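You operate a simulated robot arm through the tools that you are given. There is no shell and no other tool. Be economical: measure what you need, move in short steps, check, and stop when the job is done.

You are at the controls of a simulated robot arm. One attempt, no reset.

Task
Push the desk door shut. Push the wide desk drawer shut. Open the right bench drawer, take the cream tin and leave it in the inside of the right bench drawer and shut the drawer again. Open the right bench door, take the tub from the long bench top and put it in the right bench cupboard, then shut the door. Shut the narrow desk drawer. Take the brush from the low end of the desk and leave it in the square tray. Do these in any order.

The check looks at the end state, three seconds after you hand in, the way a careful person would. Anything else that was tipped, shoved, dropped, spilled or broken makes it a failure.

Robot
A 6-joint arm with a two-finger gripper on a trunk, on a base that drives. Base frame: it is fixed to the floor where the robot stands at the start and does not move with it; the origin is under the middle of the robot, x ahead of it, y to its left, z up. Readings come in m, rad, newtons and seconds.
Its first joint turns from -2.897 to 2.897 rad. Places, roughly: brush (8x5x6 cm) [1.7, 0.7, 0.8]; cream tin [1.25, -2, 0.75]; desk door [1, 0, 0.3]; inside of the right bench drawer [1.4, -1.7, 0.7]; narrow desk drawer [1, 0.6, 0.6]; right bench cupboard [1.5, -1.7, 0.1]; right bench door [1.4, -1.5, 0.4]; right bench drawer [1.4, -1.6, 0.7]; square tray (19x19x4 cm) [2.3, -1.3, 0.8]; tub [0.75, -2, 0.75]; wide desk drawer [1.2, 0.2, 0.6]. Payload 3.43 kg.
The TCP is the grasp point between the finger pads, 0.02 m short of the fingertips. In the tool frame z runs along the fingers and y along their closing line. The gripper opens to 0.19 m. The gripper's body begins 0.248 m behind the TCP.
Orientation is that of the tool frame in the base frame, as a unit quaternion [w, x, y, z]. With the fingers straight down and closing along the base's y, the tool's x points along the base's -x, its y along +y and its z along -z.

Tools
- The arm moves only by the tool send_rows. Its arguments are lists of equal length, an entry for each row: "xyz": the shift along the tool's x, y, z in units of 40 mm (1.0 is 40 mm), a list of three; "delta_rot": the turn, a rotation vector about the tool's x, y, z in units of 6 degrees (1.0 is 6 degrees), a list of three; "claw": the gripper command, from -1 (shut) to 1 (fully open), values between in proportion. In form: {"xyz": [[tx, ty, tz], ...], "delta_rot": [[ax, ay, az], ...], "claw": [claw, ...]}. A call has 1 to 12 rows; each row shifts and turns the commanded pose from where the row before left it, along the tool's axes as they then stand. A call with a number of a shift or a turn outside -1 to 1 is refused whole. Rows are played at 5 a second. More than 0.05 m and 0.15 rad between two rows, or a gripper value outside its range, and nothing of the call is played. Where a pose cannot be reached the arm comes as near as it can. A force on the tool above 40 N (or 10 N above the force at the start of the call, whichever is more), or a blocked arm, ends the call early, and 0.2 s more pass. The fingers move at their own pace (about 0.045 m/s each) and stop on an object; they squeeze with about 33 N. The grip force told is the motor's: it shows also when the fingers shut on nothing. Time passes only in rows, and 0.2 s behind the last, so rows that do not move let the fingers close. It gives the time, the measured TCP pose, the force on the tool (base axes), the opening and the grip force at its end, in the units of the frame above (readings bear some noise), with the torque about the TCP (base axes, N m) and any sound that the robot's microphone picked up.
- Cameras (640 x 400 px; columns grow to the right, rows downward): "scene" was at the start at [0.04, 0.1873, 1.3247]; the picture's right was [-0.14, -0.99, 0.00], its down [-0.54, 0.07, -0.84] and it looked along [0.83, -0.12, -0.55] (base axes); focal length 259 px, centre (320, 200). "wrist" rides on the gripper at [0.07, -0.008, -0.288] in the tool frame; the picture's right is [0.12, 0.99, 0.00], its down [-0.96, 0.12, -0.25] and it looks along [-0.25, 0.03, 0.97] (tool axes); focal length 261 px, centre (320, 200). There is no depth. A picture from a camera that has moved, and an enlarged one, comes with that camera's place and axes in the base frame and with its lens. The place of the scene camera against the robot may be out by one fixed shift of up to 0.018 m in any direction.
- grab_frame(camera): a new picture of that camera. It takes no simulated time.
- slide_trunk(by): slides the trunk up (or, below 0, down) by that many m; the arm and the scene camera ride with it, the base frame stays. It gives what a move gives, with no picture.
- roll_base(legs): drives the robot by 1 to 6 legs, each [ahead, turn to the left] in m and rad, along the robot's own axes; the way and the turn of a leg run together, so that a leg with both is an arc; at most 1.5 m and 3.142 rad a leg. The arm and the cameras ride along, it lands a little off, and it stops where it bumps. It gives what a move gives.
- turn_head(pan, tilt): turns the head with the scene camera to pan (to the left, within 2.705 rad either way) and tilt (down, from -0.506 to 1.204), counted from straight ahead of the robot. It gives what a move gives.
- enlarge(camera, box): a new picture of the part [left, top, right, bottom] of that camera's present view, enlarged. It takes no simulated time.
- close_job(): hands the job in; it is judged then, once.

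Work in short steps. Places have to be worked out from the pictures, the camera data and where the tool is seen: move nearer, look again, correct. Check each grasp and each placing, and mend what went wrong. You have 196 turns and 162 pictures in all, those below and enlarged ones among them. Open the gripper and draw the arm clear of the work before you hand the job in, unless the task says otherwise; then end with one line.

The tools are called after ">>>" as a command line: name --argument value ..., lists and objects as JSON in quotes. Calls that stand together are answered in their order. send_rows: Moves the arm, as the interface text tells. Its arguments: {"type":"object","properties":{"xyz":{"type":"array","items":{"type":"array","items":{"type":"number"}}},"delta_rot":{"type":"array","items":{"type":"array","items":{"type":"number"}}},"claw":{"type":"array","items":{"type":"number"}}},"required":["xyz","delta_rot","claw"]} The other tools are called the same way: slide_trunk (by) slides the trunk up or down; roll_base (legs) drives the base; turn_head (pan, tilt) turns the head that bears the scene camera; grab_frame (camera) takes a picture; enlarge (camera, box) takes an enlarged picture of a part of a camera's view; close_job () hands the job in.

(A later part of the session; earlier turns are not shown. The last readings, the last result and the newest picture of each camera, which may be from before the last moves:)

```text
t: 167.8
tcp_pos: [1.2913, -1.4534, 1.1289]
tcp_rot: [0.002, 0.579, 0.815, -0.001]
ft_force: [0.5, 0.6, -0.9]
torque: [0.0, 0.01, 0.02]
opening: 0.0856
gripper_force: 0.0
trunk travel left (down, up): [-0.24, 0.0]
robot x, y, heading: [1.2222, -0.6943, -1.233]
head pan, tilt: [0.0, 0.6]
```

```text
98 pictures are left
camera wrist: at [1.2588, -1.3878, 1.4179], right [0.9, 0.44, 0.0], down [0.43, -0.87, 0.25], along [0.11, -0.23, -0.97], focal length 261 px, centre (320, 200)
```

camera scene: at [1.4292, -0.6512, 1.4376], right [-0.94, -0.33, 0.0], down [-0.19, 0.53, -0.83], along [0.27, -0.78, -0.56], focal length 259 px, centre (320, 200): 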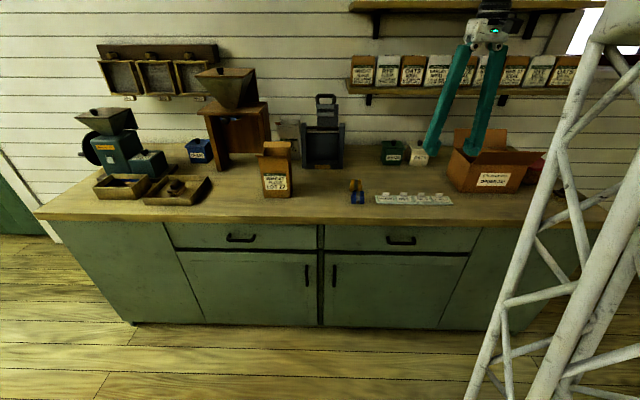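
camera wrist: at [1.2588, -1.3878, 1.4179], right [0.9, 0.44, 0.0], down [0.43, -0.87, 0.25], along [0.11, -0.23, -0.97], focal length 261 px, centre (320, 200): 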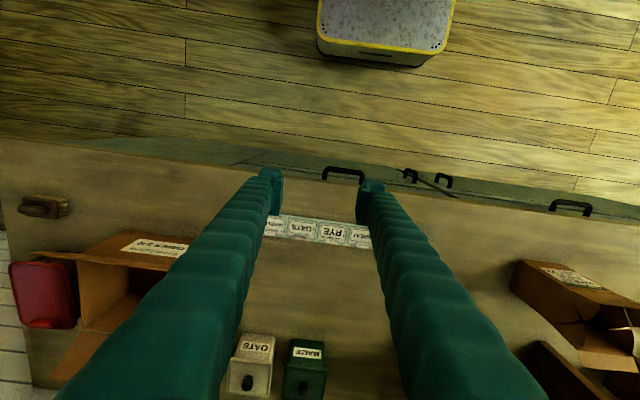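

Handle of the right drawer triangulates to (1.366, -1.454, 0.75); the bar sticks out about 2 cm past the top's edge, so I need a near-horizontal pinch. I turn the tool 90° about its axis first, then tilt it forward.

>>> send_rows --xyz '[[0, 0, 0], [0, 0, 0], [0, 0, 0], [0, 0, 0], [0, 0, 0], [0, 0, 0], [0, 0, 0], [0, 0, 0], [0, 0, 0], [0, 0, 0], [0, 0, 0], [0, 0, 0]]' --delta_rot '[[0, 0, 1], [0, 0, 1], [0, 0, 1], [0, 0, 1], [0, 0, 1], [0, 0, 1], [0, 0, 1], [0, 0, 1], [0, 0, 1], [0, 0, 1], [0, 0, 1], [0, 0, 1]]' --claw '[-0.4, -0.4, -0.4, -0.4, -0.4, -0.4, -0.4, -0.4, -0.4, -0.4, -0.4, -0.4]'

>>> roll_base --legs '[[-0.17, -0.03]]'

```text
t: 170.4
tcp_pos: [1.2912, -1.4528, 1.1296]
tcp_rot: [0.002, 0.948, 0.318, 0.0]
ft_force: [0.1, 0.1, 0.3]
torque: [0.0, -0.02, 0.01]
opening: 0.0571
gripper_force: 0.1
trunk travel left (down, up): [-0.24, 0.0]
robot x, y, heading: [1.2176, -0.6917, -1.231]
head pan, tilt: [0.0, 0.6]
```

```text
t: 171.9
tcp_pos: [1.2137, -1.2943, 1.13]
tcp_rot: [0.002, 0.952, 0.305, -0.001]
ft_force: [0.8, -0.2, -0.8]
torque: [0.05, 0.0, 0.0]
opening: 0.057
gripper_force: 0.3
trunk travel left (down, up): [-0.24, 0.0]
robot x, y, heading: [1.1702, -0.5301, -1.257]
head pan, tilt: [0.0, 0.6]
```

I finish the turn about the tool axis, then begin tilting forward.

>>> send_rows --xyz '[[0, 0, 0], [0, 0, 0], [0, 0, 0], [0, 0.4, 0], [0, 0.4, 0], [0, 0.4, 0], [0, 0.3, 0.2], [0, 0.3, 0.2], [0, 0.2, 0.2], [0, 0, 0], [0, 0, 0], [0, 0, 0]]' --delta_rot '[[0, 0, 1], [0, 0, 1], [0, 0, 1], [-1, 0, 0], [-1, 0, 0], [-1, 0, 0], [-1, 0, 0], [-1, 0, 0], [-1, 0, 0], [-1, 0, 0], [-1, 0, 0], [-1, 0, 0]]' --claw '[-0.55, -0.55, -0.55, -0.55, -0.55, -0.55, -0.55, -0.55, -0.55, -0.55, -0.55, -0.55]'

>>> grab_frame --camera "scene"

```text
t: 174.5
tcp_pos: [1.239, -1.3766, 1.1252]
tcp_rot: [0.452, 0.879, 0.135, 0.068]
ft_force: [-0.5, 0.1, -0.4]
torque: [0.01, 0.03, -0.02]
opening: 0.0429
gripper_force: 0.0
trunk travel left (down, up): [-0.24, 0.0]
robot x, y, heading: [1.1636, -0.5311, -1.262]
head pan, tilt: [0.0, 0.6]
```

```text
97 pictures are left
camera scene: at [1.3764, -0.4961, 1.4377], right [-0.95, -0.3, 0.0], down [-0.17, 0.54, -0.83], along [0.25, -0.79, -0.57], focal length 259 px, centre (320, 200)
```

scene: 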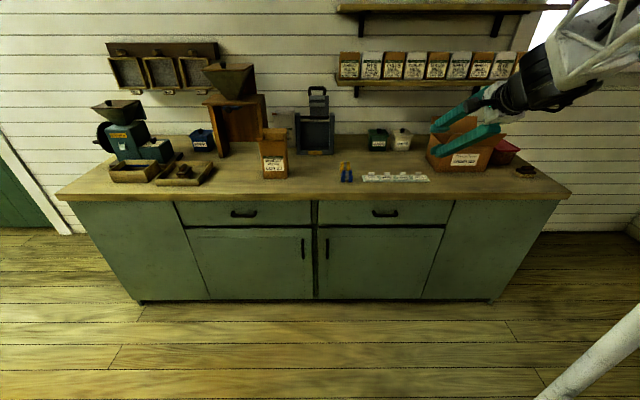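

The tilt works at this height. I continue to about 84° and lower the trunk fully.

>>> send_rows --xyz '[[0, 0, 0], [0, 0, 0], [0, 0, 0], [0, 0, 0], [0, 0, 0]]' --delta_rot '[[-1, 0, 0], [-1, 0, 0], [-1, 0, 0], [-1, 0, 0], [-1, 0, 0]]' --claw '[-0.55, -0.55, -0.55, -0.55, -0.55]'

>>> slide_trunk --by -0.24

>>> grab_frame --camera "scene"

>>> grab_frame --camera "wrist"

```text
t: 175.7
tcp_pos: [1.2389, -1.3772, 1.1271]
tcp_rot: [0.664, 0.732, 0.113, 0.1]
ft_force: [0.8, 1.1, 0.9]
torque: [0.1, 0.05, -0.11]
opening: 0.0428
gripper_force: 0.0
trunk travel left (down, up): [-0.24, 0.0]
robot x, y, heading: [1.1644, -0.5315, -1.26]
head pan, tilt: [0.0, 0.6]
```

```text
t: 178.2
tcp_pos: [1.239, -1.3762, 0.8863]
tcp_rot: [0.663, 0.733, 0.113, 0.103]
ft_force: [-0.2, 0.3, 0.3]
torque: [0.0, 0.01, 0.02]
opening: 0.0426
gripper_force: 0.1
trunk travel left (down, up): [0.0, 0.24]
robot x, y, heading: [1.1705, -0.5308, -1.258]
head pan, tilt: [0.0, 0.6]
```

```text
96 pictures are left
camera scene: at [1.3763, -0.496, 1.1977], right [-0.95, -0.3, 0.0], down [-0.17, 0.54, -0.83], along [0.25, -0.79, -0.56], focal length 259 px, centre (320, 200)
```

scene: 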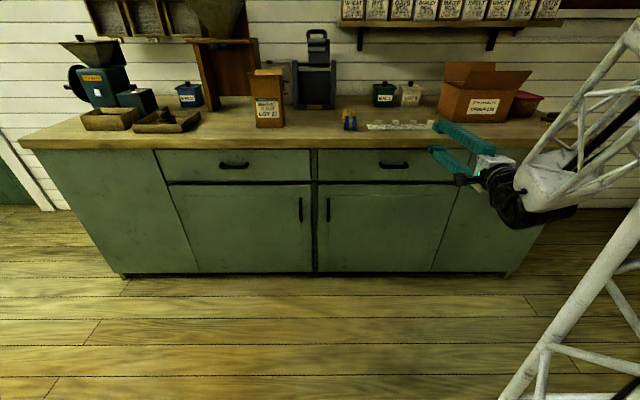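

```text
95 pictures are left
camera wrist: at [1.2194, -1.0812, 0.907], right [0.14, -0.06, 0.99], down [-0.99, -0.07, 0.14], along [0.06, -1.0, -0.07], focal length 261 px, centre (320, 200)
```

wrist: 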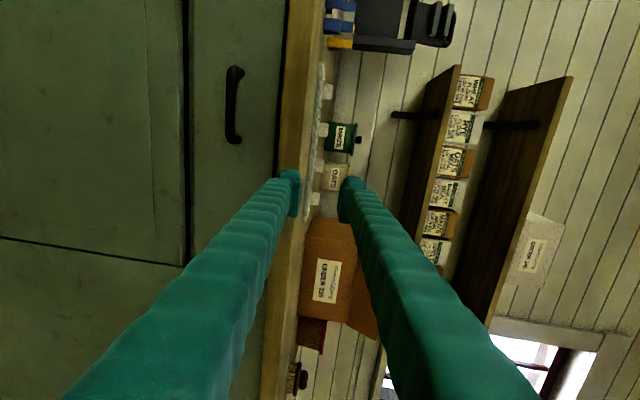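

Horizontal tool achieved. Handle refined to about (1.364, -1.452, 0.735); I line up with it, staying about 7 cm short.

>>> send_rows --xyz '[[0.5, -0.76, 0.07], [0.5, -0.76, 0.07], [0.5, -0.76, 0.07], [0.5, -0.76, 0.07], [0.45, -0.76, 0.07]]' --delta_rot '[[0, 0, 0], [0, 0, 0], [0, 0, 0], [0, 0, 0], [0, 0, 0]]' --claw '[-0.5, -0.5, -0.5, -0.5, -0.5]'

>>> grab_frame --camera "wrist"

>>> enlarge --camera "scene" --box '[310, 90, 502, 210]'

```text
t: 179.4
tcp_pos: [1.3323, -1.418, 0.7733]
tcp_rot: [0.662, 0.734, 0.114, 0.103]
ft_force: [-0.9, 0.7, 0.3]
torque: [0.12, 0.04, -0.02]
opening: 0.0475
gripper_force: 0.0
out of reach, approached as far as the arm can: row 2, 3, 4, 5
trunk travel left (down, up): [0.0, 0.24]
robot x, y, heading: [1.1636, -0.5278, -1.265]
head pan, tilt: [0.0, 0.6]
```

```text
94 pictures are left
camera wrist: at [1.3102, -1.1236, 0.7954], right [0.15, -0.06, 0.99], down [-0.99, -0.07, 0.14], along [0.06, -1.0, -0.07], focal length 261 px, centre (320, 200)
```

wrist: 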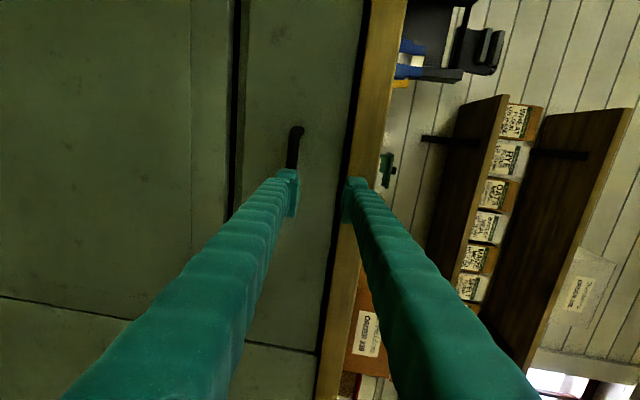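

```text
3.33 times, centred on (406, 150) of scene
camera zoom: at [1.3762, -0.4956, 1.1977], right [-0.95, -0.3, 0.0], down [-0.17, 0.54, -0.83], along [0.25, -0.79, -0.56], focal length 864 px, centre (33, 367)
```

zoom: 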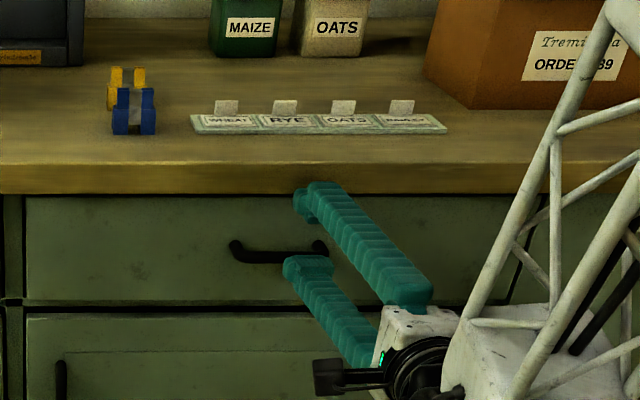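

The arm can't go lower fully horizontal. I ease the tilt to about 66°, which lifts the wrist, and go down to the bar height.

>>> send_rows --xyz '[[0, 0, 0], [0, 0, 0], [0, 0, 0], [0.31, -0.48, 0.21], [0.31, -0.48, 0.21], [0, 0, 0]]' --delta_rot '[[1, 0, 0], [1, 0, 0], [1, 0, 0], [0, 0, 0], [0, 0, 0], [0, 0, 0]]' --claw '[-0.5, -0.5, -0.5, -0.5, -0.5, -0.5]'

>>> grab_frame --camera "wrist"

>>> enlarge --camera "scene" --box '[310, 90, 502, 210]'

```text
t: 180.8
tcp_pos: [1.357, -1.4136, 0.7316]
tcp_rot: [0.54, 0.828, 0.127, 0.083]
ft_force: [-0.5, -0.1, 0.4]
torque: [0.01, 0.01, -0.02]
opening: 0.0475
gripper_force: 0.0
trunk travel left (down, up): [0.0, 0.24]
robot x, y, heading: [1.1657, -0.5261, -1.262]
head pan, tilt: [0.0, 0.6]
```

```text
92 pictures are left
camera wrist: at [1.3424, -1.1375, 0.8398], right [0.23, -0.35, 0.91], down [-0.97, -0.12, 0.21], along [0.04, -0.93, -0.36], focal length 261 px, centre (320, 200)
```

wrist: 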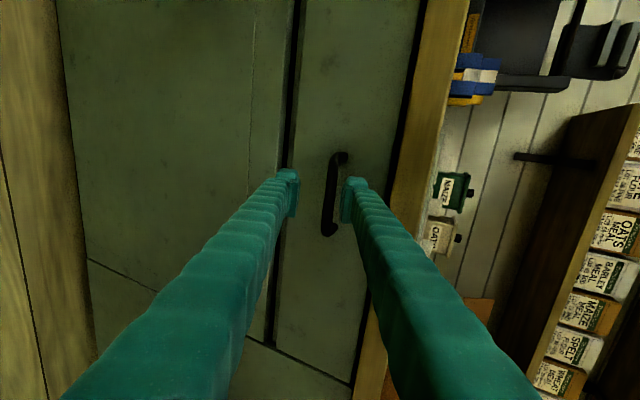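

```text
3.33 times, centred on (406, 150) of scene
camera zoom: at [1.3763, -0.4959, 1.1976], right [-0.95, -0.3, 0.0], down [-0.17, 0.54, -0.83], along [0.25, -0.79, -0.56], focal length 864 px, centre (33, 367)
```

zoom: 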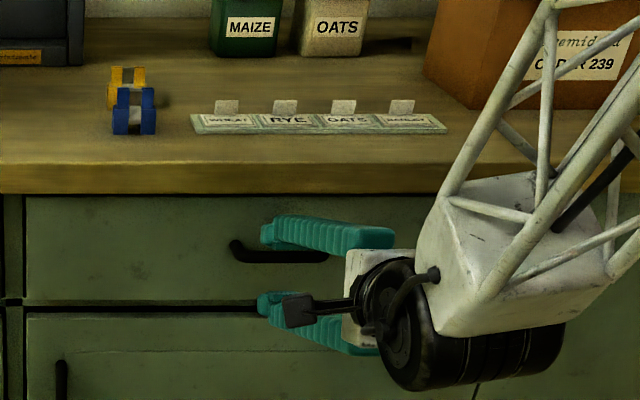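

The bar lies between the fingers. I advance about 4 cm horizontally and close on it.

>>> send_rows --xyz '[[0, 0.22, 0.43], [0, 0.22, 0.43], [0, 0, 0], [0, 0, 0], [0, 0, 0], [0, 0, 0]]' --delta_rot '[[0, 0, 0], [0, 0, 0], [0, 0, 0], [0, 0, 0], [0, 0, 0], [0, 0, 0]]' --claw '[-0.5, -0.5, -1, -1, -1, -1]'

>>> grab_frame --camera "wrist"

```text
t: 182.2
tcp_pos: [1.3672, -1.4477, 0.73]
tcp_rot: [0.538, 0.829, 0.129, 0.083]
ft_force: [-2.5, 10.6, -30.9]
torque: [-0.13, 0.31, 0.16]
opening: 0.0096
gripper_force: 43.0
trunk travel left (down, up): [0.0, 0.24]
robot x, y, heading: [1.1646, -0.5318, -1.263]
head pan, tilt: [0.0, 0.6]
```

```text
90 pictures are left
camera wrist: at [1.3522, -1.1728, 0.8401], right [0.24, -0.35, 0.91], down [-0.97, -0.12, 0.21], along [0.04, -0.93, -0.37], focal length 261 px, centre (320, 200)
```

wrist: 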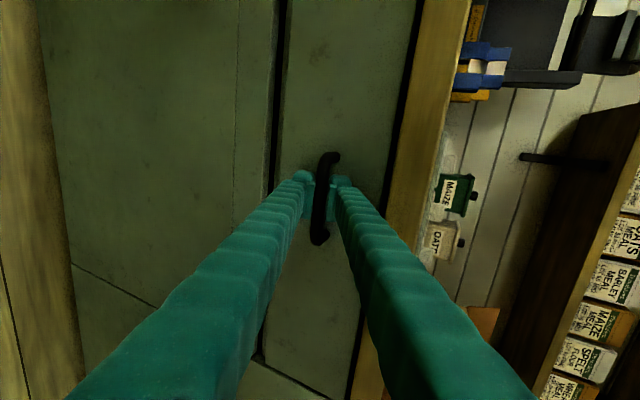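

The bar is gripped. I pull back with the arm a few centimetres and check that the drawer follows.

>>> send_rows --xyz '[[0, -0.16, -0.22], [0, -0.2, -0.45], [0, -0.2, -0.45], [0, -0.2, -0.45]]' --delta_rot '[[0, 0, 0], [0, 0, 0], [0, 0, 0], [0, 0, 0]]' --claw '[-1, -1, -1, -1]'

>>> grab_frame --camera "scene"

```text
t: 183.2
tcp_pos: [1.3451, -1.3821, 0.7293]
tcp_rot: [0.539, 0.829, 0.127, 0.083]
ft_force: [-5.1, -2.9, -39.2]
torque: [-0.29, 0.7, -0.5]
opening: 0.0099
gripper_force: 43.2
trunk travel left (down, up): [0.0, 0.24]
robot x, y, heading: [1.166, -0.5311, -1.261]
head pan, tilt: [0.0, 0.6]
```

```text
89 pictures are left
camera scene: at [1.3765, -0.4974, 1.1975], right [-0.95, -0.3, 0.0], down [-0.17, 0.54, -0.82], along [0.25, -0.79, -0.57], focal length 259 px, centre (320, 200)
```

scene: 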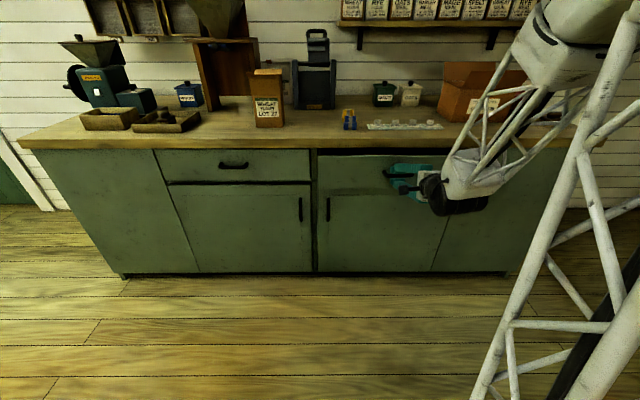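

The drawer follows. I keep pulling, easing down slightly to relieve the vertical load.

>>> send_rows --xyz '[[0, -0.27, -0.35], [0, -0.27, -0.4], [0, -0.25, -0.45], [0, -0.2, -0.45], [0, -0.2, -0.45]]' --delta_rot '[[0, 0, 0], [0, 0, 0], [0, 0, 0], [0, 0, 0], [0, 0, 0]]' --claw '[-1, -1, -1, -1, -1]'

>>> grab_frame --camera "scene"

```text
t: 184.2
tcp_pos: [1.3287, -1.3291, 0.7302]
tcp_rot: [0.531, 0.833, 0.13, 0.084]
ft_force: [0.3, -0.8, -14.6]
torque: [-0.11, 0.16, 0.54]
opening: 0.0093
gripper_force: 43.5
out of reach, approached as far as the arm can: row 3, 4
trunk travel left (down, up): [0.0, 0.24]
robot x, y, heading: [1.1673, -0.5318, -1.261]
head pan, tilt: [0.0, 0.6]
stopped in row 4: the force on the tool passed its limit at 59 N (the readings are from after the stop); the commanded pose is now the measured one
```

```text
88 pictures are left
camera scene: at [1.3762, -0.4959, 1.1978], right [-0.95, -0.31, 0.0], down [-0.17, 0.54, -0.82], along [0.25, -0.79, -0.57], focal length 259 px, centre (320, 200)
```

scene: 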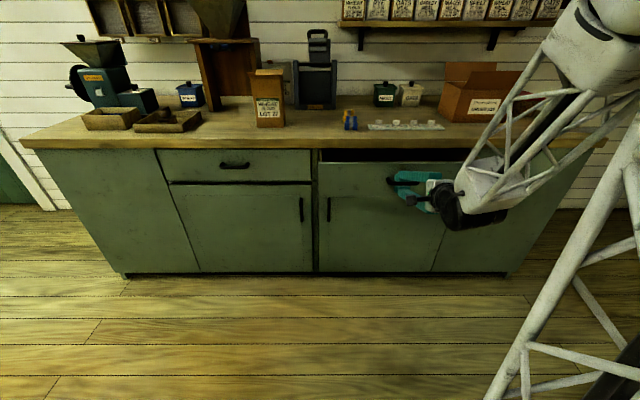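

The arm is at its folded limit with the drawer about 12 cm open. I back the base 5 cm with the grip held, to widen the gap.

>>> roll_base --legs '[[-0.05, 0]]'

```text
t: 185.1
tcp_pos: [1.318, -1.3008, 0.7286]
tcp_rot: [0.531, 0.833, 0.132, 0.084]
ft_force: [0.3, -0.6, 4.9]
torque: [-0.01, 0.16, 0.06]
opening: 0.0091
gripper_force: 43.2
trunk travel left (down, up): [0.0, 0.24]
robot x, y, heading: [1.1538, -0.4998, -1.264]
head pan, tilt: [0.0, 0.6]
stopped in leg 1: the force on the tool passed its limit at 51 N (the readings are from after the stop); the commanded pose is now the measured one
```

I release the bar and back out along the tool axis.

>>> send_rows --xyz '[[0, 0, 0], [0, 0, 0], [0, 0, 0], [0, 0, -0.5], [0, 0, -0.5], [0, 0, -0.5], [0, 0, -0.5]]' --delta_rot '[[0, 0, 0], [0, 0, 0], [0, 0, 0], [0, 0, 0], [0, 0, 0], [0, 0, 0], [0, 0, 0]]' --claw '[-0.6, -0.4, -0.4, -0.4, -0.4, -0.4, -0.4]'

>>> grab_frame --camera "wrist"

```text
t: 186.7
tcp_pos: [1.2972, -1.2575, 0.7823]
tcp_rot: [0.528, 0.835, 0.131, 0.084]
ft_force: [0.2, -0.8, -0.4]
torque: [-0.06, -0.01, 0.02]
opening: 0.0568
gripper_force: 0.1
out of reach, approached as far as the arm can: row 4, 5, 6, 7
trunk travel left (down, up): [0.0, 0.24]
robot x, y, heading: [1.1558, -0.5044, -1.263]
head pan, tilt: [0.0, 0.6]
```

```text
87 pictures are left
camera wrist: at [1.2818, -0.9845, 0.8998], right [0.24, -0.37, 0.9], down [-0.97, -0.13, 0.21], along [0.04, -0.92, -0.39], focal length 261 px, centre (320, 200)
```

wrist: 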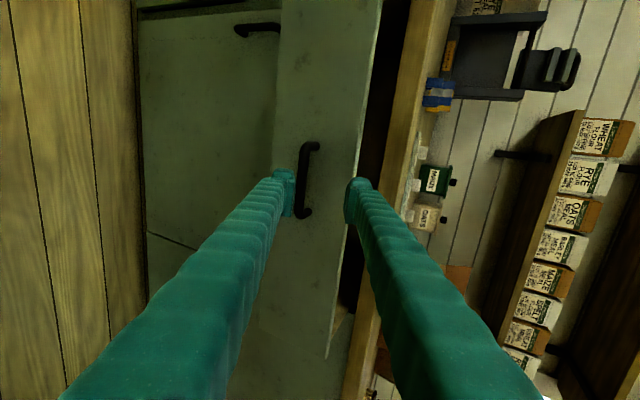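

Clear of the handle. I raise the trunk and bring the tool back to straight down.

>>> slide_trunk --by 0.24

>>> send_rows --xyz '[[0, 0, 0], [0, 0, 0], [0, 0, 0], [0, 0, 0], [0, 0, 0], [0, 0, 0], [0, 0, 0], [0, 0, 0], [0, 0, 0], [0, 0, 0], [0, 0, 0]]' --delta_rot '[[1, 0, 0], [1, 0, 0], [1, 0, 0], [1, 0, 0], [1, 0, 0], [1, 0, 0], [1, 0, 0], [1, 0, 0], [1, 0, 0], [1, 0, 0], [0.75, 0, 0]]' --claw '[-1, -1, -1, -1, -1, -1, -1, -1, -1, -1, -1]'

>>> grab_frame --camera "scene"

>>> grab_frame --camera "wrist"

```text
t: 189.2
tcp_pos: [1.2974, -1.256, 1.0256]
tcp_rot: [0.528, 0.834, 0.132, 0.084]
ft_force: [0.0, -0.9, 0.1]
torque: [-0.01, 0.02, -0.03]
opening: 0.057
gripper_force: 0.2
trunk travel left (down, up): [-0.24, 0.0]
robot x, y, heading: [1.1582, -0.5016, -1.261]
head pan, tilt: [0.0, 0.6]
```

```text
t: 191.6
tcp_pos: [1.3117, -1.2555, 1.0252]
tcp_rot: [0.035, 0.985, 0.168, 0.017]
ft_force: [-0.4, 0.4, 0.5]
torque: [-0.11, 0.0, 0.01]
opening: 0.0001
gripper_force: 32.9
out of reach, approached as far as the arm can: row 3, 4
trunk travel left (down, up): [-0.24, 0.0]
robot x, y, heading: [1.1572, -0.5, -1.264]
head pan, tilt: [0.0, 0.6]
```

```text
86 pictures are left
camera scene: at [1.3659, -0.4681, 1.4376], right [-0.95, -0.3, 0.0], down [-0.17, 0.54, -0.83], along [0.25, -0.79, -0.56], focal length 259 px, centre (320, 200)
```

scene: 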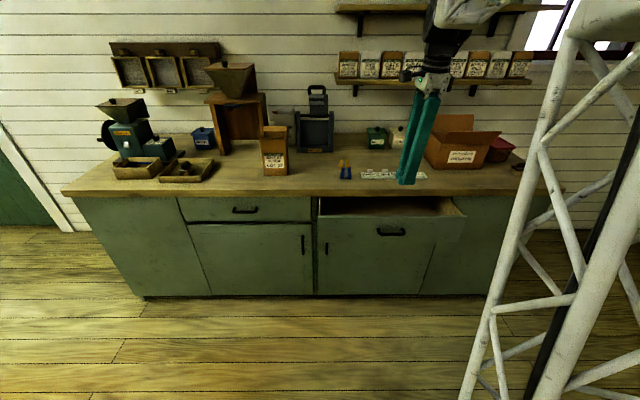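

```text
85 pictures are left
camera wrist: at [1.3633, -1.2053, 1.3131], right [0.44, -0.9, 0.07], down [-0.88, -0.41, 0.24], along [-0.18, -0.17, -0.97], focal length 261 px, centre (320, 200)
```

wrist: 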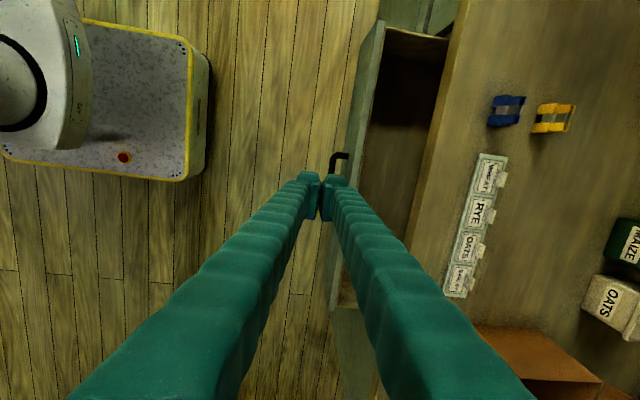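

The drawer is open but only about a 9 cm gap shows. I reach down inside behind its front panel with the shut fingers to pull it further.

>>> send_rows --xyz '[[0, 0.9, 0], [0, 0.9, 0], [0, 0.9, 0], [0, 0.9, 0], [0, 0, 1], [0, 0, 1], [0, 0, 1], [0, 0, 1]]' --delta_rot '[[0.7, 0, 0], [0, 0, 0], [0, 0, 0], [0, 0, 0], [0, 0, 0], [0, 0, 0], [0, 0, 0], [0, 0, 0]]' --claw '[-1, -1, -1, -1, -1, -1, -1, -1]'

>>> grab_frame --camera "wrist"

>>> enlarge --camera "scene" --box '[310, 130, 502, 250]'

```text
t: 193.4
tcp_pos: [1.3649, -1.3881, 0.8675]
tcp_rot: [-0.002, 0.986, 0.169, 0.01]
ft_force: [0.9, 0.2, -0.5]
torque: [-0.1, -0.02, 0.03]
opening: 0.0
gripper_force: 32.5
trunk travel left (down, up): [-0.24, 0.0]
robot x, y, heading: [1.1562, -0.4991, -1.259]
head pan, tilt: [0.0, 0.6]
```

```text
84 pictures are left
camera wrist: at [1.4216, -1.3583, 1.1586], right [0.44, -0.9, 0.0], down [-0.87, -0.43, 0.23], along [-0.2, -0.1, -0.97], focal length 261 px, centre (320, 200)
```

wrist: 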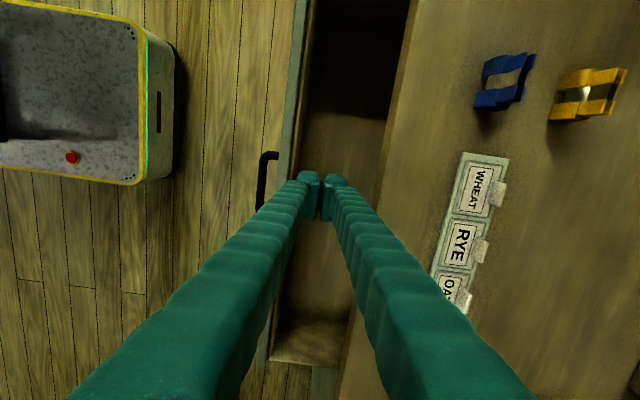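

```text
3.33 times, centred on (406, 190) of scene
camera zoom: at [1.3659, -0.4681, 1.4377], right [-0.95, -0.3, 0.0], down [-0.17, 0.54, -0.83], along [0.25, -0.79, -0.56], focal length 864 px, centre (33, 233)
```

zoom: 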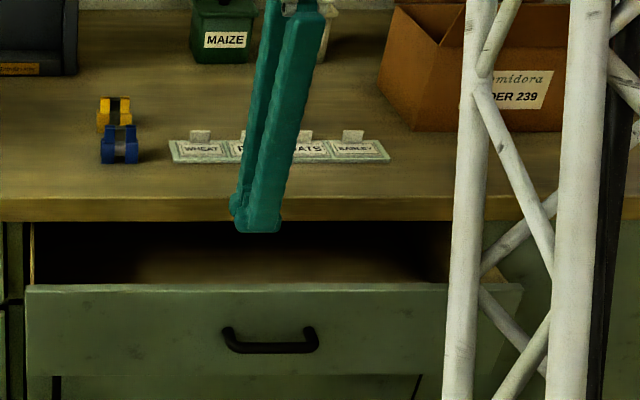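

The fingers are over the drawer's inside. I go down and pull the front panel toward me.

>>> send_rows --xyz '[[0, 0, 1], [0, 0, 1], [0, -0.5, 0], [0, -0.5, 0], [0, -0.5, 0], [0, -0.5, 0], [0, -0.5, 0], [0, -0.5, 0], [0, -0.5, 0], [0, -0.5, 0]]' --delta_rot '[[0, 0, 0], [0, 0, 0], [0, 0, 0], [0, 0, 0], [0, 0, 0], [0, 0, 0], [0, 0, 0], [0, 0, 0], [0, 0, 0], [0, 0, 0]]' --claw '[-1, -1, -1, -1, -1, -1, -1, -1, -1, -1]'

>>> grab_frame --camera "wrist"

>>> grab_frame --camera "scene"

```text
t: 195.6
tcp_pos: [1.3117, -1.2376, 0.7851]
tcp_rot: [-0.002, 0.986, 0.169, 0.011]
ft_force: [-0.2, -0.5, 0.7]
torque: [0.05, 0.01, -0.01]
opening: 0.0001
gripper_force: 33.1
trunk travel left (down, up): [-0.24, 0.0]
robot x, y, heading: [1.1609, -0.5053, -1.265]
head pan, tilt: [0.0, 0.6]
```

```text
82 pictures are left
camera wrist: at [1.37, -1.2082, 1.0749], right [0.44, -0.9, 0.0], down [-0.87, -0.43, 0.23], along [-0.2, -0.1, -0.97], focal length 261 px, centre (320, 200)
```

wrist: 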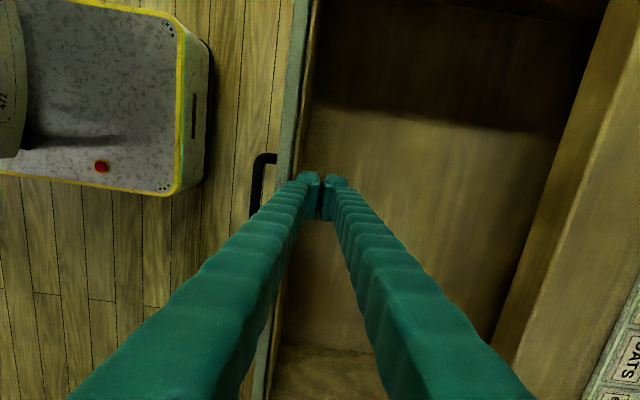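

```text
81 pictures are left
camera scene: at [1.3661, -0.4688, 1.4376], right [-0.95, -0.3, 0.0], down [-0.17, 0.54, -0.82], along [0.25, -0.79, -0.57], focal length 259 px, centre (320, 200)
```

scene: 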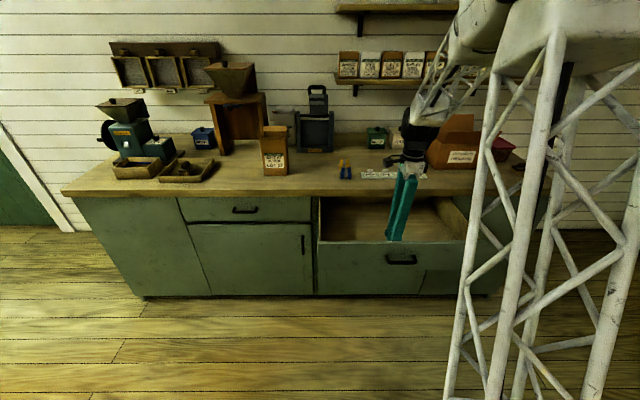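

The drawer is open about 24 cm. Now I raise the arm high and move the base to the right end of the bench, for the tin and tub.

>>> send_rows --xyz '[[0, 0.3, 0], [0, 0, -1], [0, 0, -1], [0, 0, -1], [0, 0, -1], [0, 0, -1], [0, 0, -1], [0, 0, -1], [0, 0, -1], [0, 0, -1], [0, 0, -1], [0, 0, -1]]' --delta_rot '[[0, 0, 0], [0, 0, 0], [0, 0, 0], [0, 0, 0], [0, 0, 0], [0, 0, 0], [0, 0, 0], [0, 0, 0], [0, 0, 0], [0, 0, 0], [0, 0, 0], [0, 0, 0]]' --claw '[-1, -1, -1, -1, -1, -1, -1, -1, 0.2, 0.2, 0.2, 0.4]'

>>> roll_base --legs '[[0, -1.57], [0.6, 0], [0, 1.57]]'

>>> grab_frame --camera "scene"

>>> grab_frame --camera "wrist"

```text
t: 198.2
tcp_pos: [1.3094, -1.2517, 1.2286]
tcp_rot: [-0.001, 0.986, 0.169, 0.01]
ft_force: [-0.5, -0.2, -0.1]
torque: [0.06, 0.02, -0.03]
opening: 0.0868
gripper_force: 0.1
trunk travel left (down, up): [-0.24, 0.0]
robot x, y, heading: [1.1575, -0.5051, -1.26]
head pan, tilt: [0.0, 0.6]
```

```text
t: 201.4
tcp_pos: [0.5466, -0.9681, 1.2278]
tcp_rot: [0.004, 0.925, -0.381, 0.009]
ft_force: [-0.1, 0.5, -0.3]
torque: [0.01, -0.02, -0.04]
opening: 0.1333
gripper_force: 0.0
trunk travel left (down, up): [-0.24, 0.0]
robot x, y, heading: [1.1535, -0.5037, -2.377]
head pan, tilt: [0.0, 0.6]
stopped in leg 1: the robot was blocked; the commanded pose is now the measured one
```

```text
80 pictures are left
camera scene: at [1.2818, -0.6672, 1.4376], right [-0.69, 0.72, 0.0], down [0.41, 0.39, -0.82], along [-0.6, -0.57, -0.57], focal length 259 px, centre (320, 200)
```

scene: 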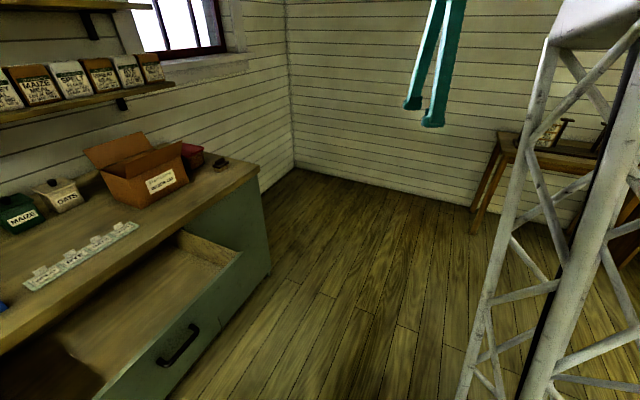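

```text
79 pictures are left
camera wrist: at [0.5967, -1.0072, 1.5179], right [-0.62, -0.79, 0.0], down [-0.77, 0.6, 0.23], along [-0.18, 0.14, -0.97], focal length 261 px, centre (320, 200)
```

wrist: 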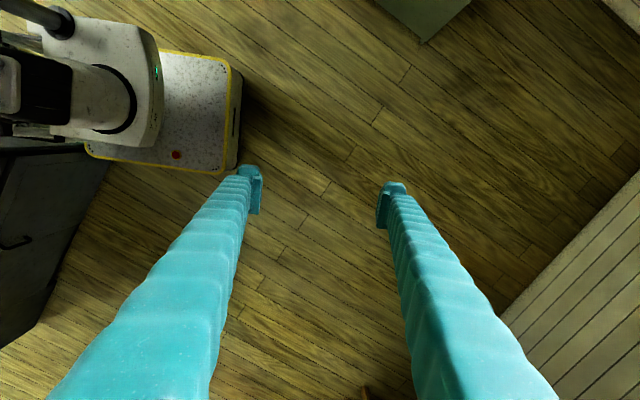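

Turning in place bumped the base's corner against the desk side. I drive forward off it first, then make the turn in the open.

>>> roll_base --legs '[[0.3, 0], [0, 0.34], [0.5, 0], [0, 0.77]]'

>>> grab_frame --camera "scene"

>>> grab_frame --camera "wrist"

```text
t: 209.2
tcp_pos: [0.8515, -1.9151, 1.2279]
tcp_rot: [-0.001, 0.987, 0.162, 0.01]
ft_force: [0.4, 0.0, 0.5]
torque: [0.04, -0.03, -0.01]
opening: 0.1333
gripper_force: 0.1
trunk travel left (down, up): [-0.24, 0.0]
robot x, y, heading: [0.7095, -1.1697, -1.273]
head pan, tilt: [0.0, 0.6]
```

```text
78 pictures are left
camera scene: at [0.9187, -1.1326, 1.4376], right [-0.96, -0.29, 0.0], down [-0.17, 0.54, -0.83], along [0.24, -0.79, -0.56], focal length 259 px, centre (320, 200)
```

scene: 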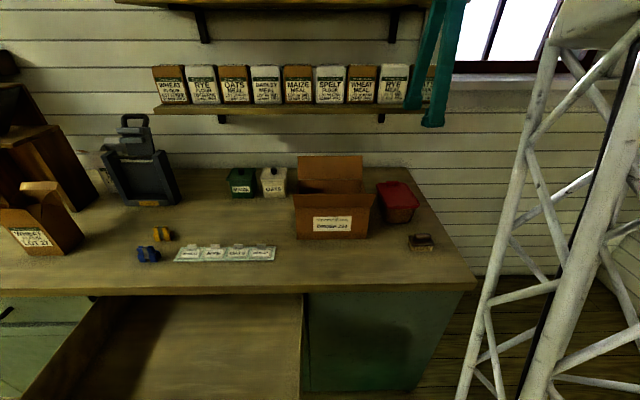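

```text
77 pictures are left
camera wrist: at [0.9088, -1.886, 1.5181], right [0.43, -0.9, 0.0], down [-0.88, -0.42, 0.23], along [-0.2, -0.1, -0.97], focal length 261 px, centre (320, 200)
```

wrist: 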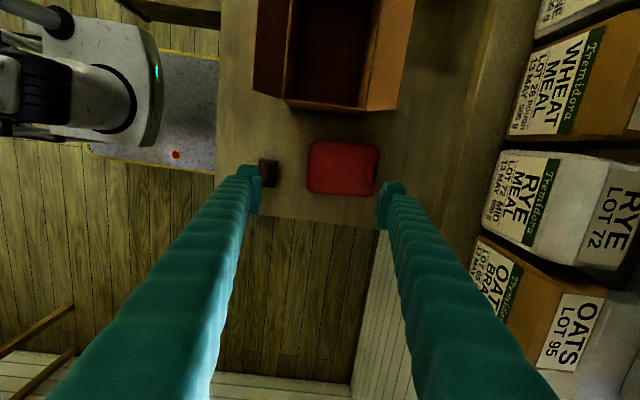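

The tub (red lid) and the cream tin (OATS) are both in view; the tin is about 1.0 m out. I move 5 cm closer and turn the tool back 90°, so it grips sideways and stays clear of the shelf.

>>> roll_base --legs '[[0.05, 0]]'

>>> send_rows --xyz '[[0, 0, 0], [0, 0, 0], [0, 0, 0], [0, 0, 0], [0, 0, 0], [0, 0, 0], [0, 0, 0], [0, 0, 0], [0, 0, 0], [0, 0, 0], [0, 0, 0], [0, 0, 0]]' --delta_rot '[[0, 0, -1.25], [0, 0, -1.25], [0, 0, -1.25], [0, 0, -1.25], [0, 0, -1.25], [0, 0, -1.25], [0, 0, -1.25], [0, 0, -1.25], [0, 0, -1.25], [0, 0, -1.25], [0, 0, -1.25], [0, 0, -1.25]]' --claw '[0.4, 0.4, 0.4, 0.4, 0.4, 0.4, 0.4, 0.4, 0.4, 0.4, 0.4, 0.4]'

```text
t: 210.2
tcp_pos: [0.8662, -1.9636, 1.2292]
tcp_rot: [-0.001, 0.987, 0.162, 0.01]
ft_force: [-0.3, 1.2, -0.5]
torque: [-0.06, -0.02, 0.04]
opening: 0.1331
gripper_force: 0.1
trunk travel left (down, up): [-0.24, 0.0]
robot x, y, heading: [0.7226, -1.2088, -1.276]
head pan, tilt: [0.0, 0.6]
```

```text
refused: -1.25 is not a number from -1 to 1
```

Turns are capped at 1.0 per row, so I split it: 72° now, the rest after.

>>> send_rows --xyz '[[0, 0, 0], [0, 0, 0], [0, 0, 0], [0, 0, 0], [0, 0, 0], [0, 0, 0], [0, 0, 0], [0, 0, 0], [0, 0, 0], [0, 0, 0], [0, 0, 0], [0, 0, 0]]' --delta_rot '[[0, 0, -1], [0, 0, -1], [0, 0, -1], [0, 0, -1], [0, 0, -1], [0, 0, -1], [0, 0, -1], [0, 0, -1], [0, 0, -1], [0, 0, -1], [0, 0, -1], [0, 0, -1]]' --claw '[0.4, 0.4, 0.4, 0.4, 0.4, 0.4, 0.4, 0.4, 0.4, 0.4, 0.4, 0.4]'

>>> send_rows --xyz '[[0, 0, 0], [0, 0, 0], [0, 0, 0], [0, 0.9, 0], [0, 0.9, 0], [0, 0.9, 0], [0, 0.9, 0], [0, 0.9, 0], [0, 0.9, 0], [0, 0.9, 0], [0, 0.9, 0]]' --delta_rot '[[0, 0, -1], [0, 0, -1], [0, 0, -0.7], [0, 0, 0], [0, 0, 0], [0, 0, 0], [0, 0, 0], [0, 0, 0], [0, 0, 0], [0, 0, 0], [0, 0, 0]]' --claw '[0.4, 0.4, 0.4, 0.4, 0.4, 0.4, 0.4, 0.4, 0.4, 0.4, 0.4]'

>>> grab_frame --camera "wrist"

>>> grab_frame --camera "scene"

```text
t: 212.8
tcp_pos: [0.8672, -1.9642, 1.2292]
tcp_rot: [0.005, 0.703, 0.711, 0.008]
ft_force: [-0.1, -0.5, -0.2]
torque: [-0.03, 0.0, 0.02]
opening: 0.1331
gripper_force: 0.0
trunk travel left (down, up): [-0.24, 0.0]
robot x, y, heading: [0.7255, -1.214, -1.274]
head pan, tilt: [0.0, 0.6]
```

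```text
t: 215.2
tcp_pos: [1.1422, -1.8793, 1.2354]
tcp_rot: [0.007, 0.597, 0.802, 0.009]
ft_force: [-0.2, 0.6, 0.7]
torque: [0.03, -0.14, 0.01]
opening: 0.133
gripper_force: 0.1
trunk travel left (down, up): [-0.24, 0.0]
robot x, y, heading: [0.7254, -1.2105, -1.276]
head pan, tilt: [0.0, 0.6]
```

```text
76 pictures are left
camera wrist: at [1.1084, -1.8166, 1.5234], right [0.92, 0.4, 0.02], down [0.38, -0.89, 0.25], along [0.12, -0.22, -0.97], focal length 261 px, centre (320, 200)
```

wrist: 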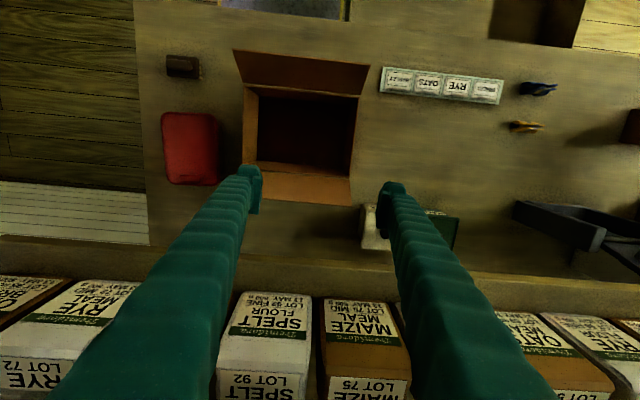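

```text
75 pictures are left
camera scene: at [0.9333, -1.1813, 1.4376], right [-0.96, -0.29, 0.0], down [-0.17, 0.54, -0.83], along [0.24, -0.79, -0.56], focal length 259 px, centre (320, 200)
```

scene: 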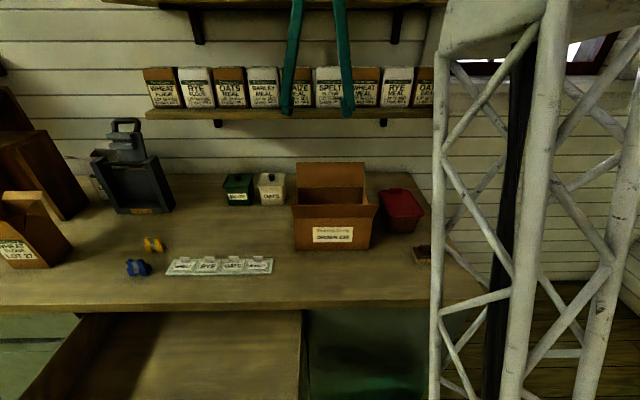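

The tin stands under the shelf's front edge, so I'll take it with the tool tilted about 36° forward. I tilt and move above and in front of it, then look.

>>> send_rows --xyz '[[0, 0, 0], [0, 0, 0], [0, 0, 0], [0, 0, 0], [0, 0, 0], [0, 0, 0], [0, 1, 0], [0, 1, 0], [0, 1, 0], [0, 1, 0]]' --delta_rot '[[0, -1, 0], [0, -1, 0], [0, -1, 0], [0, -1, 0], [0, -1, 0], [0, -1, 0], [0, 0, 0], [0, 0, 0], [0, 0, 0], [0, 0, 0]]' --claw '[0.4, 0.4, 0.4, 0.4, 0.4, 0.4, 0.3, 0.3, 0.3, 0.3]'

>>> grab_frame --camera "wrist"

>>> enlarge --camera "scene" --box '[200, 80, 392, 200]'

```text
t: 217.4
tcp_pos: [1.2955, -1.8345, 1.2392]
tcp_rot: [0.254, 0.569, 0.762, -0.176]
ft_force: [-1.0, -0.3, 0.7]
torque: [0.03, -0.07, 0.09]
opening: 0.1233
gripper_force: 0.1
trunk travel left (down, up): [-0.24, 0.0]
robot x, y, heading: [0.7272, -1.2153, -1.277]
head pan, tilt: [0.0, 0.6]
```

```text
74 pictures are left
camera wrist: at [1.2172, -1.6212, 1.4312], right [0.92, 0.38, -0.05], down [0.28, -0.58, 0.77], along [0.26, -0.72, -0.64], focal length 261 px, centre (320, 200)
```

wrist: 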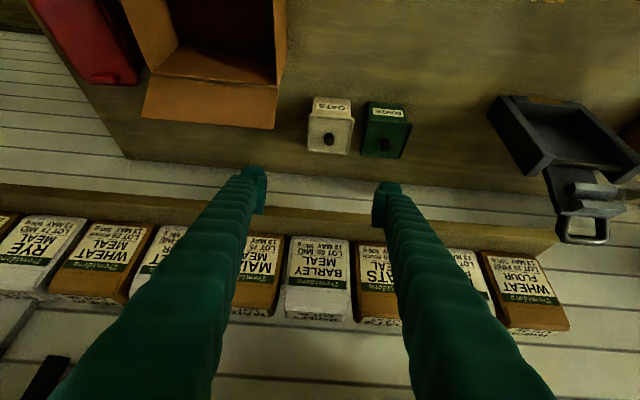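

```text
3.33 times, centred on (296, 140) of scene
camera zoom: at [0.9334, -1.1812, 1.4376], right [-0.96, -0.29, 0.0], down [-0.17, 0.54, -0.83], along [0.24, -0.79, -0.56], focal length 864 px, centre (400, 400)
```

zoom: 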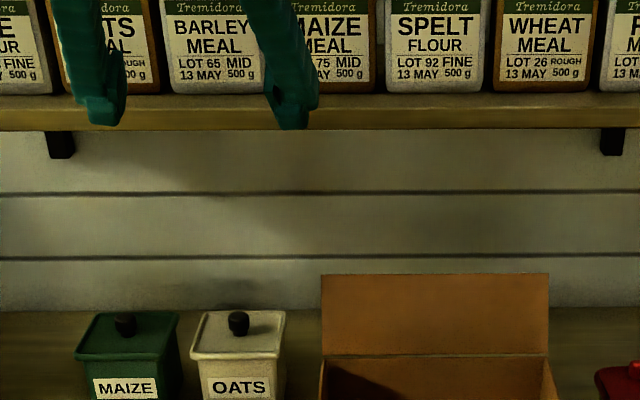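

The OATS and MAIZE lids are only about 1.3 cm apart, so no finger fits between. I'll pinch the tin's lid knob, near (1.347, -1.943, 0.97), and narrow the opening as I approach along the tool axis.

>>> send_rows --xyz '[[0.27, 0.06, 0.98], [0.27, 0.06, 0.98], [0.27, 0.06, 0.98], [0.27, 0.06, 0.98], [0.27, 0.06, 0.98], [0, 0, 0]]' --delta_rot '[[0, 0, 0], [0, 0, 0], [0, 0, 0], [0, 0, 0], [0, 0, 0], [0, 0, 0]]' --claw '[0, -0.3, -0.45, -0.45, -0.45, -0.45]'

>>> grab_frame --camera "wrist"

>>> enlarge --camera "scene" --box '[220, 120, 348, 200]'

```text
t: 218.8
tcp_pos: [1.3315, -1.8973, 1.0455]
tcp_rot: [0.254, 0.57, 0.761, -0.176]
ft_force: [0.0, -0.8, -0.4]
torque: [-0.01, 0.01, -0.02]
opening: 0.052
gripper_force: 0.1
trunk travel left (down, up): [-0.24, 0.0]
robot x, y, heading: [0.7228, -1.2114, -1.274]
head pan, tilt: [0.0, 0.6]
```

```text
72 pictures are left
camera wrist: at [1.2525, -1.6841, 1.2371], right [0.92, 0.38, -0.05], down [0.28, -0.58, 0.77], along [0.26, -0.72, -0.64], focal length 261 px, centre (320, 200)
```

wrist: 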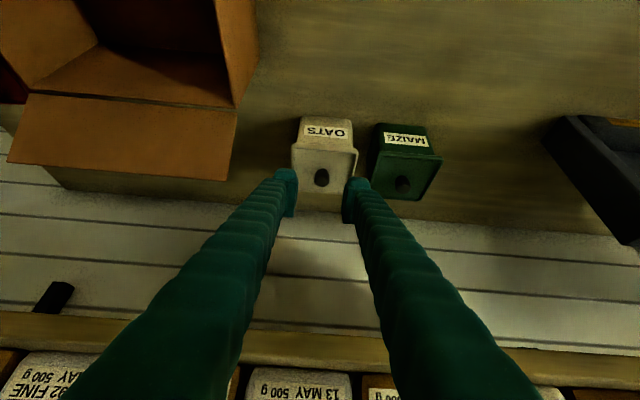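

```text
5.00 times, centred on (284, 160) of scene
camera zoom: at [0.934, -1.1812, 1.4375], right [-0.96, -0.29, 0.0], down [-0.17, 0.54, -0.82], along [0.24, -0.79, -0.57], focal length 1296 px, centre (500, 400)
```

zoom: 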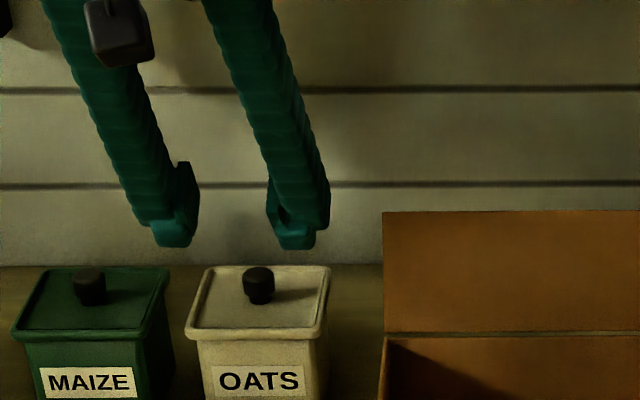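

The knob is lined up between the fingers. I advance 7 cm and close on it.

>>> send_rows --xyz '[[0, 0, 0.6], [0, 0, 0.6], [0, 0, 0.6], [0, 0, 0], [0, 0, 0], [0, 0, 0], [0, 0, 0]]' --delta_rot '[[0, 0, 0], [0, 0, 0], [0, 0, 0], [0, 0, 0], [0, 0, 0], [0, 0, 0], [0, 0, 0]]' --claw '[-0.45, -0.45, -0.45, -1, -1, -1, -1]'

>>> grab_frame --camera "wrist"

>>> enlarge --camera "scene" --box '[220, 120, 348, 200]'

```text
t: 220.4
tcp_pos: [1.3451, -1.9376, 0.9894]
tcp_rot: [0.254, 0.57, 0.761, -0.176]
ft_force: [-0.2, 0.1, -0.6]
torque: [0.03, 0.02, -0.01]
opening: 0.0
gripper_force: 32.4
trunk travel left (down, up): [-0.24, 0.0]
robot x, y, heading: [0.7249, -1.2136, -1.271]
head pan, tilt: [0.0, 0.6]
```

```text
70 pictures are left
camera wrist: at [1.2674, -1.7248, 1.1814], right [0.92, 0.38, -0.05], down [0.28, -0.58, 0.77], along [0.26, -0.72, -0.64], focal length 261 px, centre (320, 200)
```

wrist: 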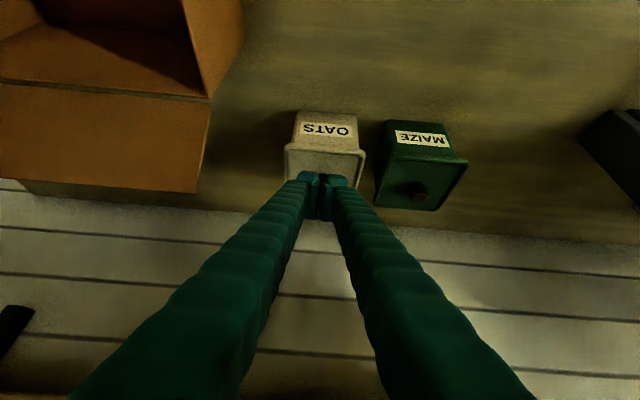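

```text
5.00 times, centred on (284, 160) of scene
camera zoom: at [0.9338, -1.1812, 1.4376], right [-0.96, -0.29, 0.0], down [-0.17, 0.54, -0.83], along [0.24, -0.79, -0.56], focal length 1296 px, centre (500, 400)
```

zoom: 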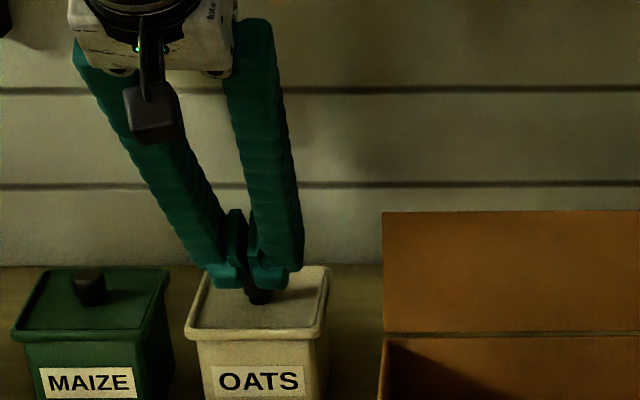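

The fingers shut just above the knob; it sits about 2–3 cm lower. I reopen, advance 3 cm more and close again.

>>> send_rows --xyz '[[0, 0, 0], [0, 0, 0], [0, 0, 0.35], [0, 0, 0.35], [0, 0, 0], [0, 0, 0], [0, 0, 0], [0, 0, 0]]' --delta_rot '[[0, 0, 0], [0, 0, 0], [0, 0, 0], [0, 0, 0], [0, 0, 0], [0, 0, 0], [0, 0, 0], [0, 0, 0]]' --claw '[-0.45, -0.45, -0.45, -0.45, -1, -1, -1, -1]'

>>> enlarge --camera "scene" --box '[220, 120, 348, 200]'

```text
t: 222.2
tcp_pos: [1.3511, -1.9537, 0.9672]
tcp_rot: [0.254, 0.57, 0.761, -0.176]
ft_force: [2.2, -0.5, 1.5]
torque: [-0.04, -0.07, 0.03]
opening: 0.0173
gripper_force: 33.1
trunk travel left (down, up): [-0.24, 0.0]
robot x, y, heading: [0.7222, -1.2143, -1.27]
head pan, tilt: [0.0, 0.6]
```

```text
5.00 times, centred on (284, 160) of scene
camera zoom: at [0.9339, -1.1811, 1.4376], right [-0.96, -0.29, 0.0], down [-0.17, 0.54, -0.83], along [0.24, -0.79, -0.56], focal length 1296 px, centre (500, 400)
```

zoom: 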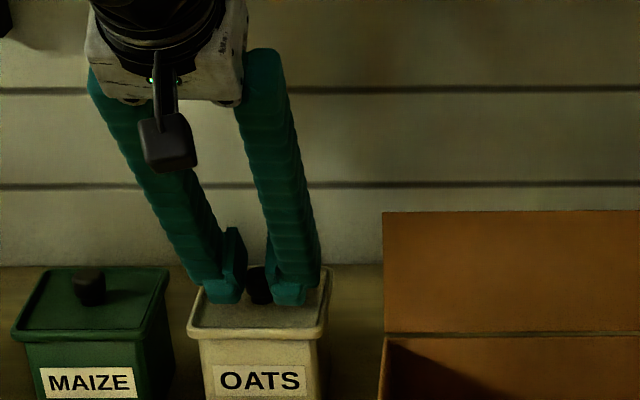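

The knob is gripped at 17 mm. I lift a few centimetres and check.

>>> send_rows --xyz '[[-0.2, 0, -0.28], [-0.3, 0, -0.4], [-0.3, 0, -0.4], [-0.3, 0, -0.4]]' --delta_rot '[[0, 0, 0], [0, 0, 0], [0, 0, 0], [0, 0, 0]]' --claw '[-1, -1, -1, -1]'

>>> enlarge --camera "scene" --box '[220, 100, 380, 200]'

```text
t: 223.2
tcp_pos: [1.3485, -1.9555, 1.0391]
tcp_rot: [0.254, 0.569, 0.762, -0.176]
ft_force: [0.1, -0.1, -0.2]
torque: [-0.03, 0.02, 0.0]
opening: 0.0166
gripper_force: 33.5
trunk travel left (down, up): [-0.24, 0.0]
robot x, y, heading: [0.7238, -1.2105, -1.276]
head pan, tilt: [0.0, 0.6]
heard: snap
```

```text
4.00 times, centred on (300, 150) of scene
camera zoom: at [0.934, -1.1813, 1.4375], right [-0.96, -0.29, 0.0], down [-0.17, 0.54, -0.82], along [0.24, -0.79, -0.57], focal length 1037 px, centre (400, 400)
```

zoom: 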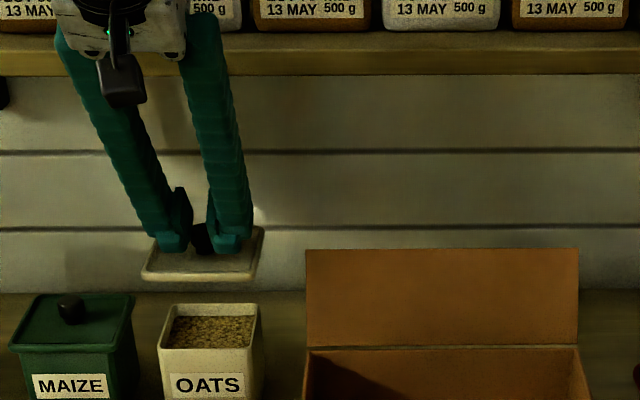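

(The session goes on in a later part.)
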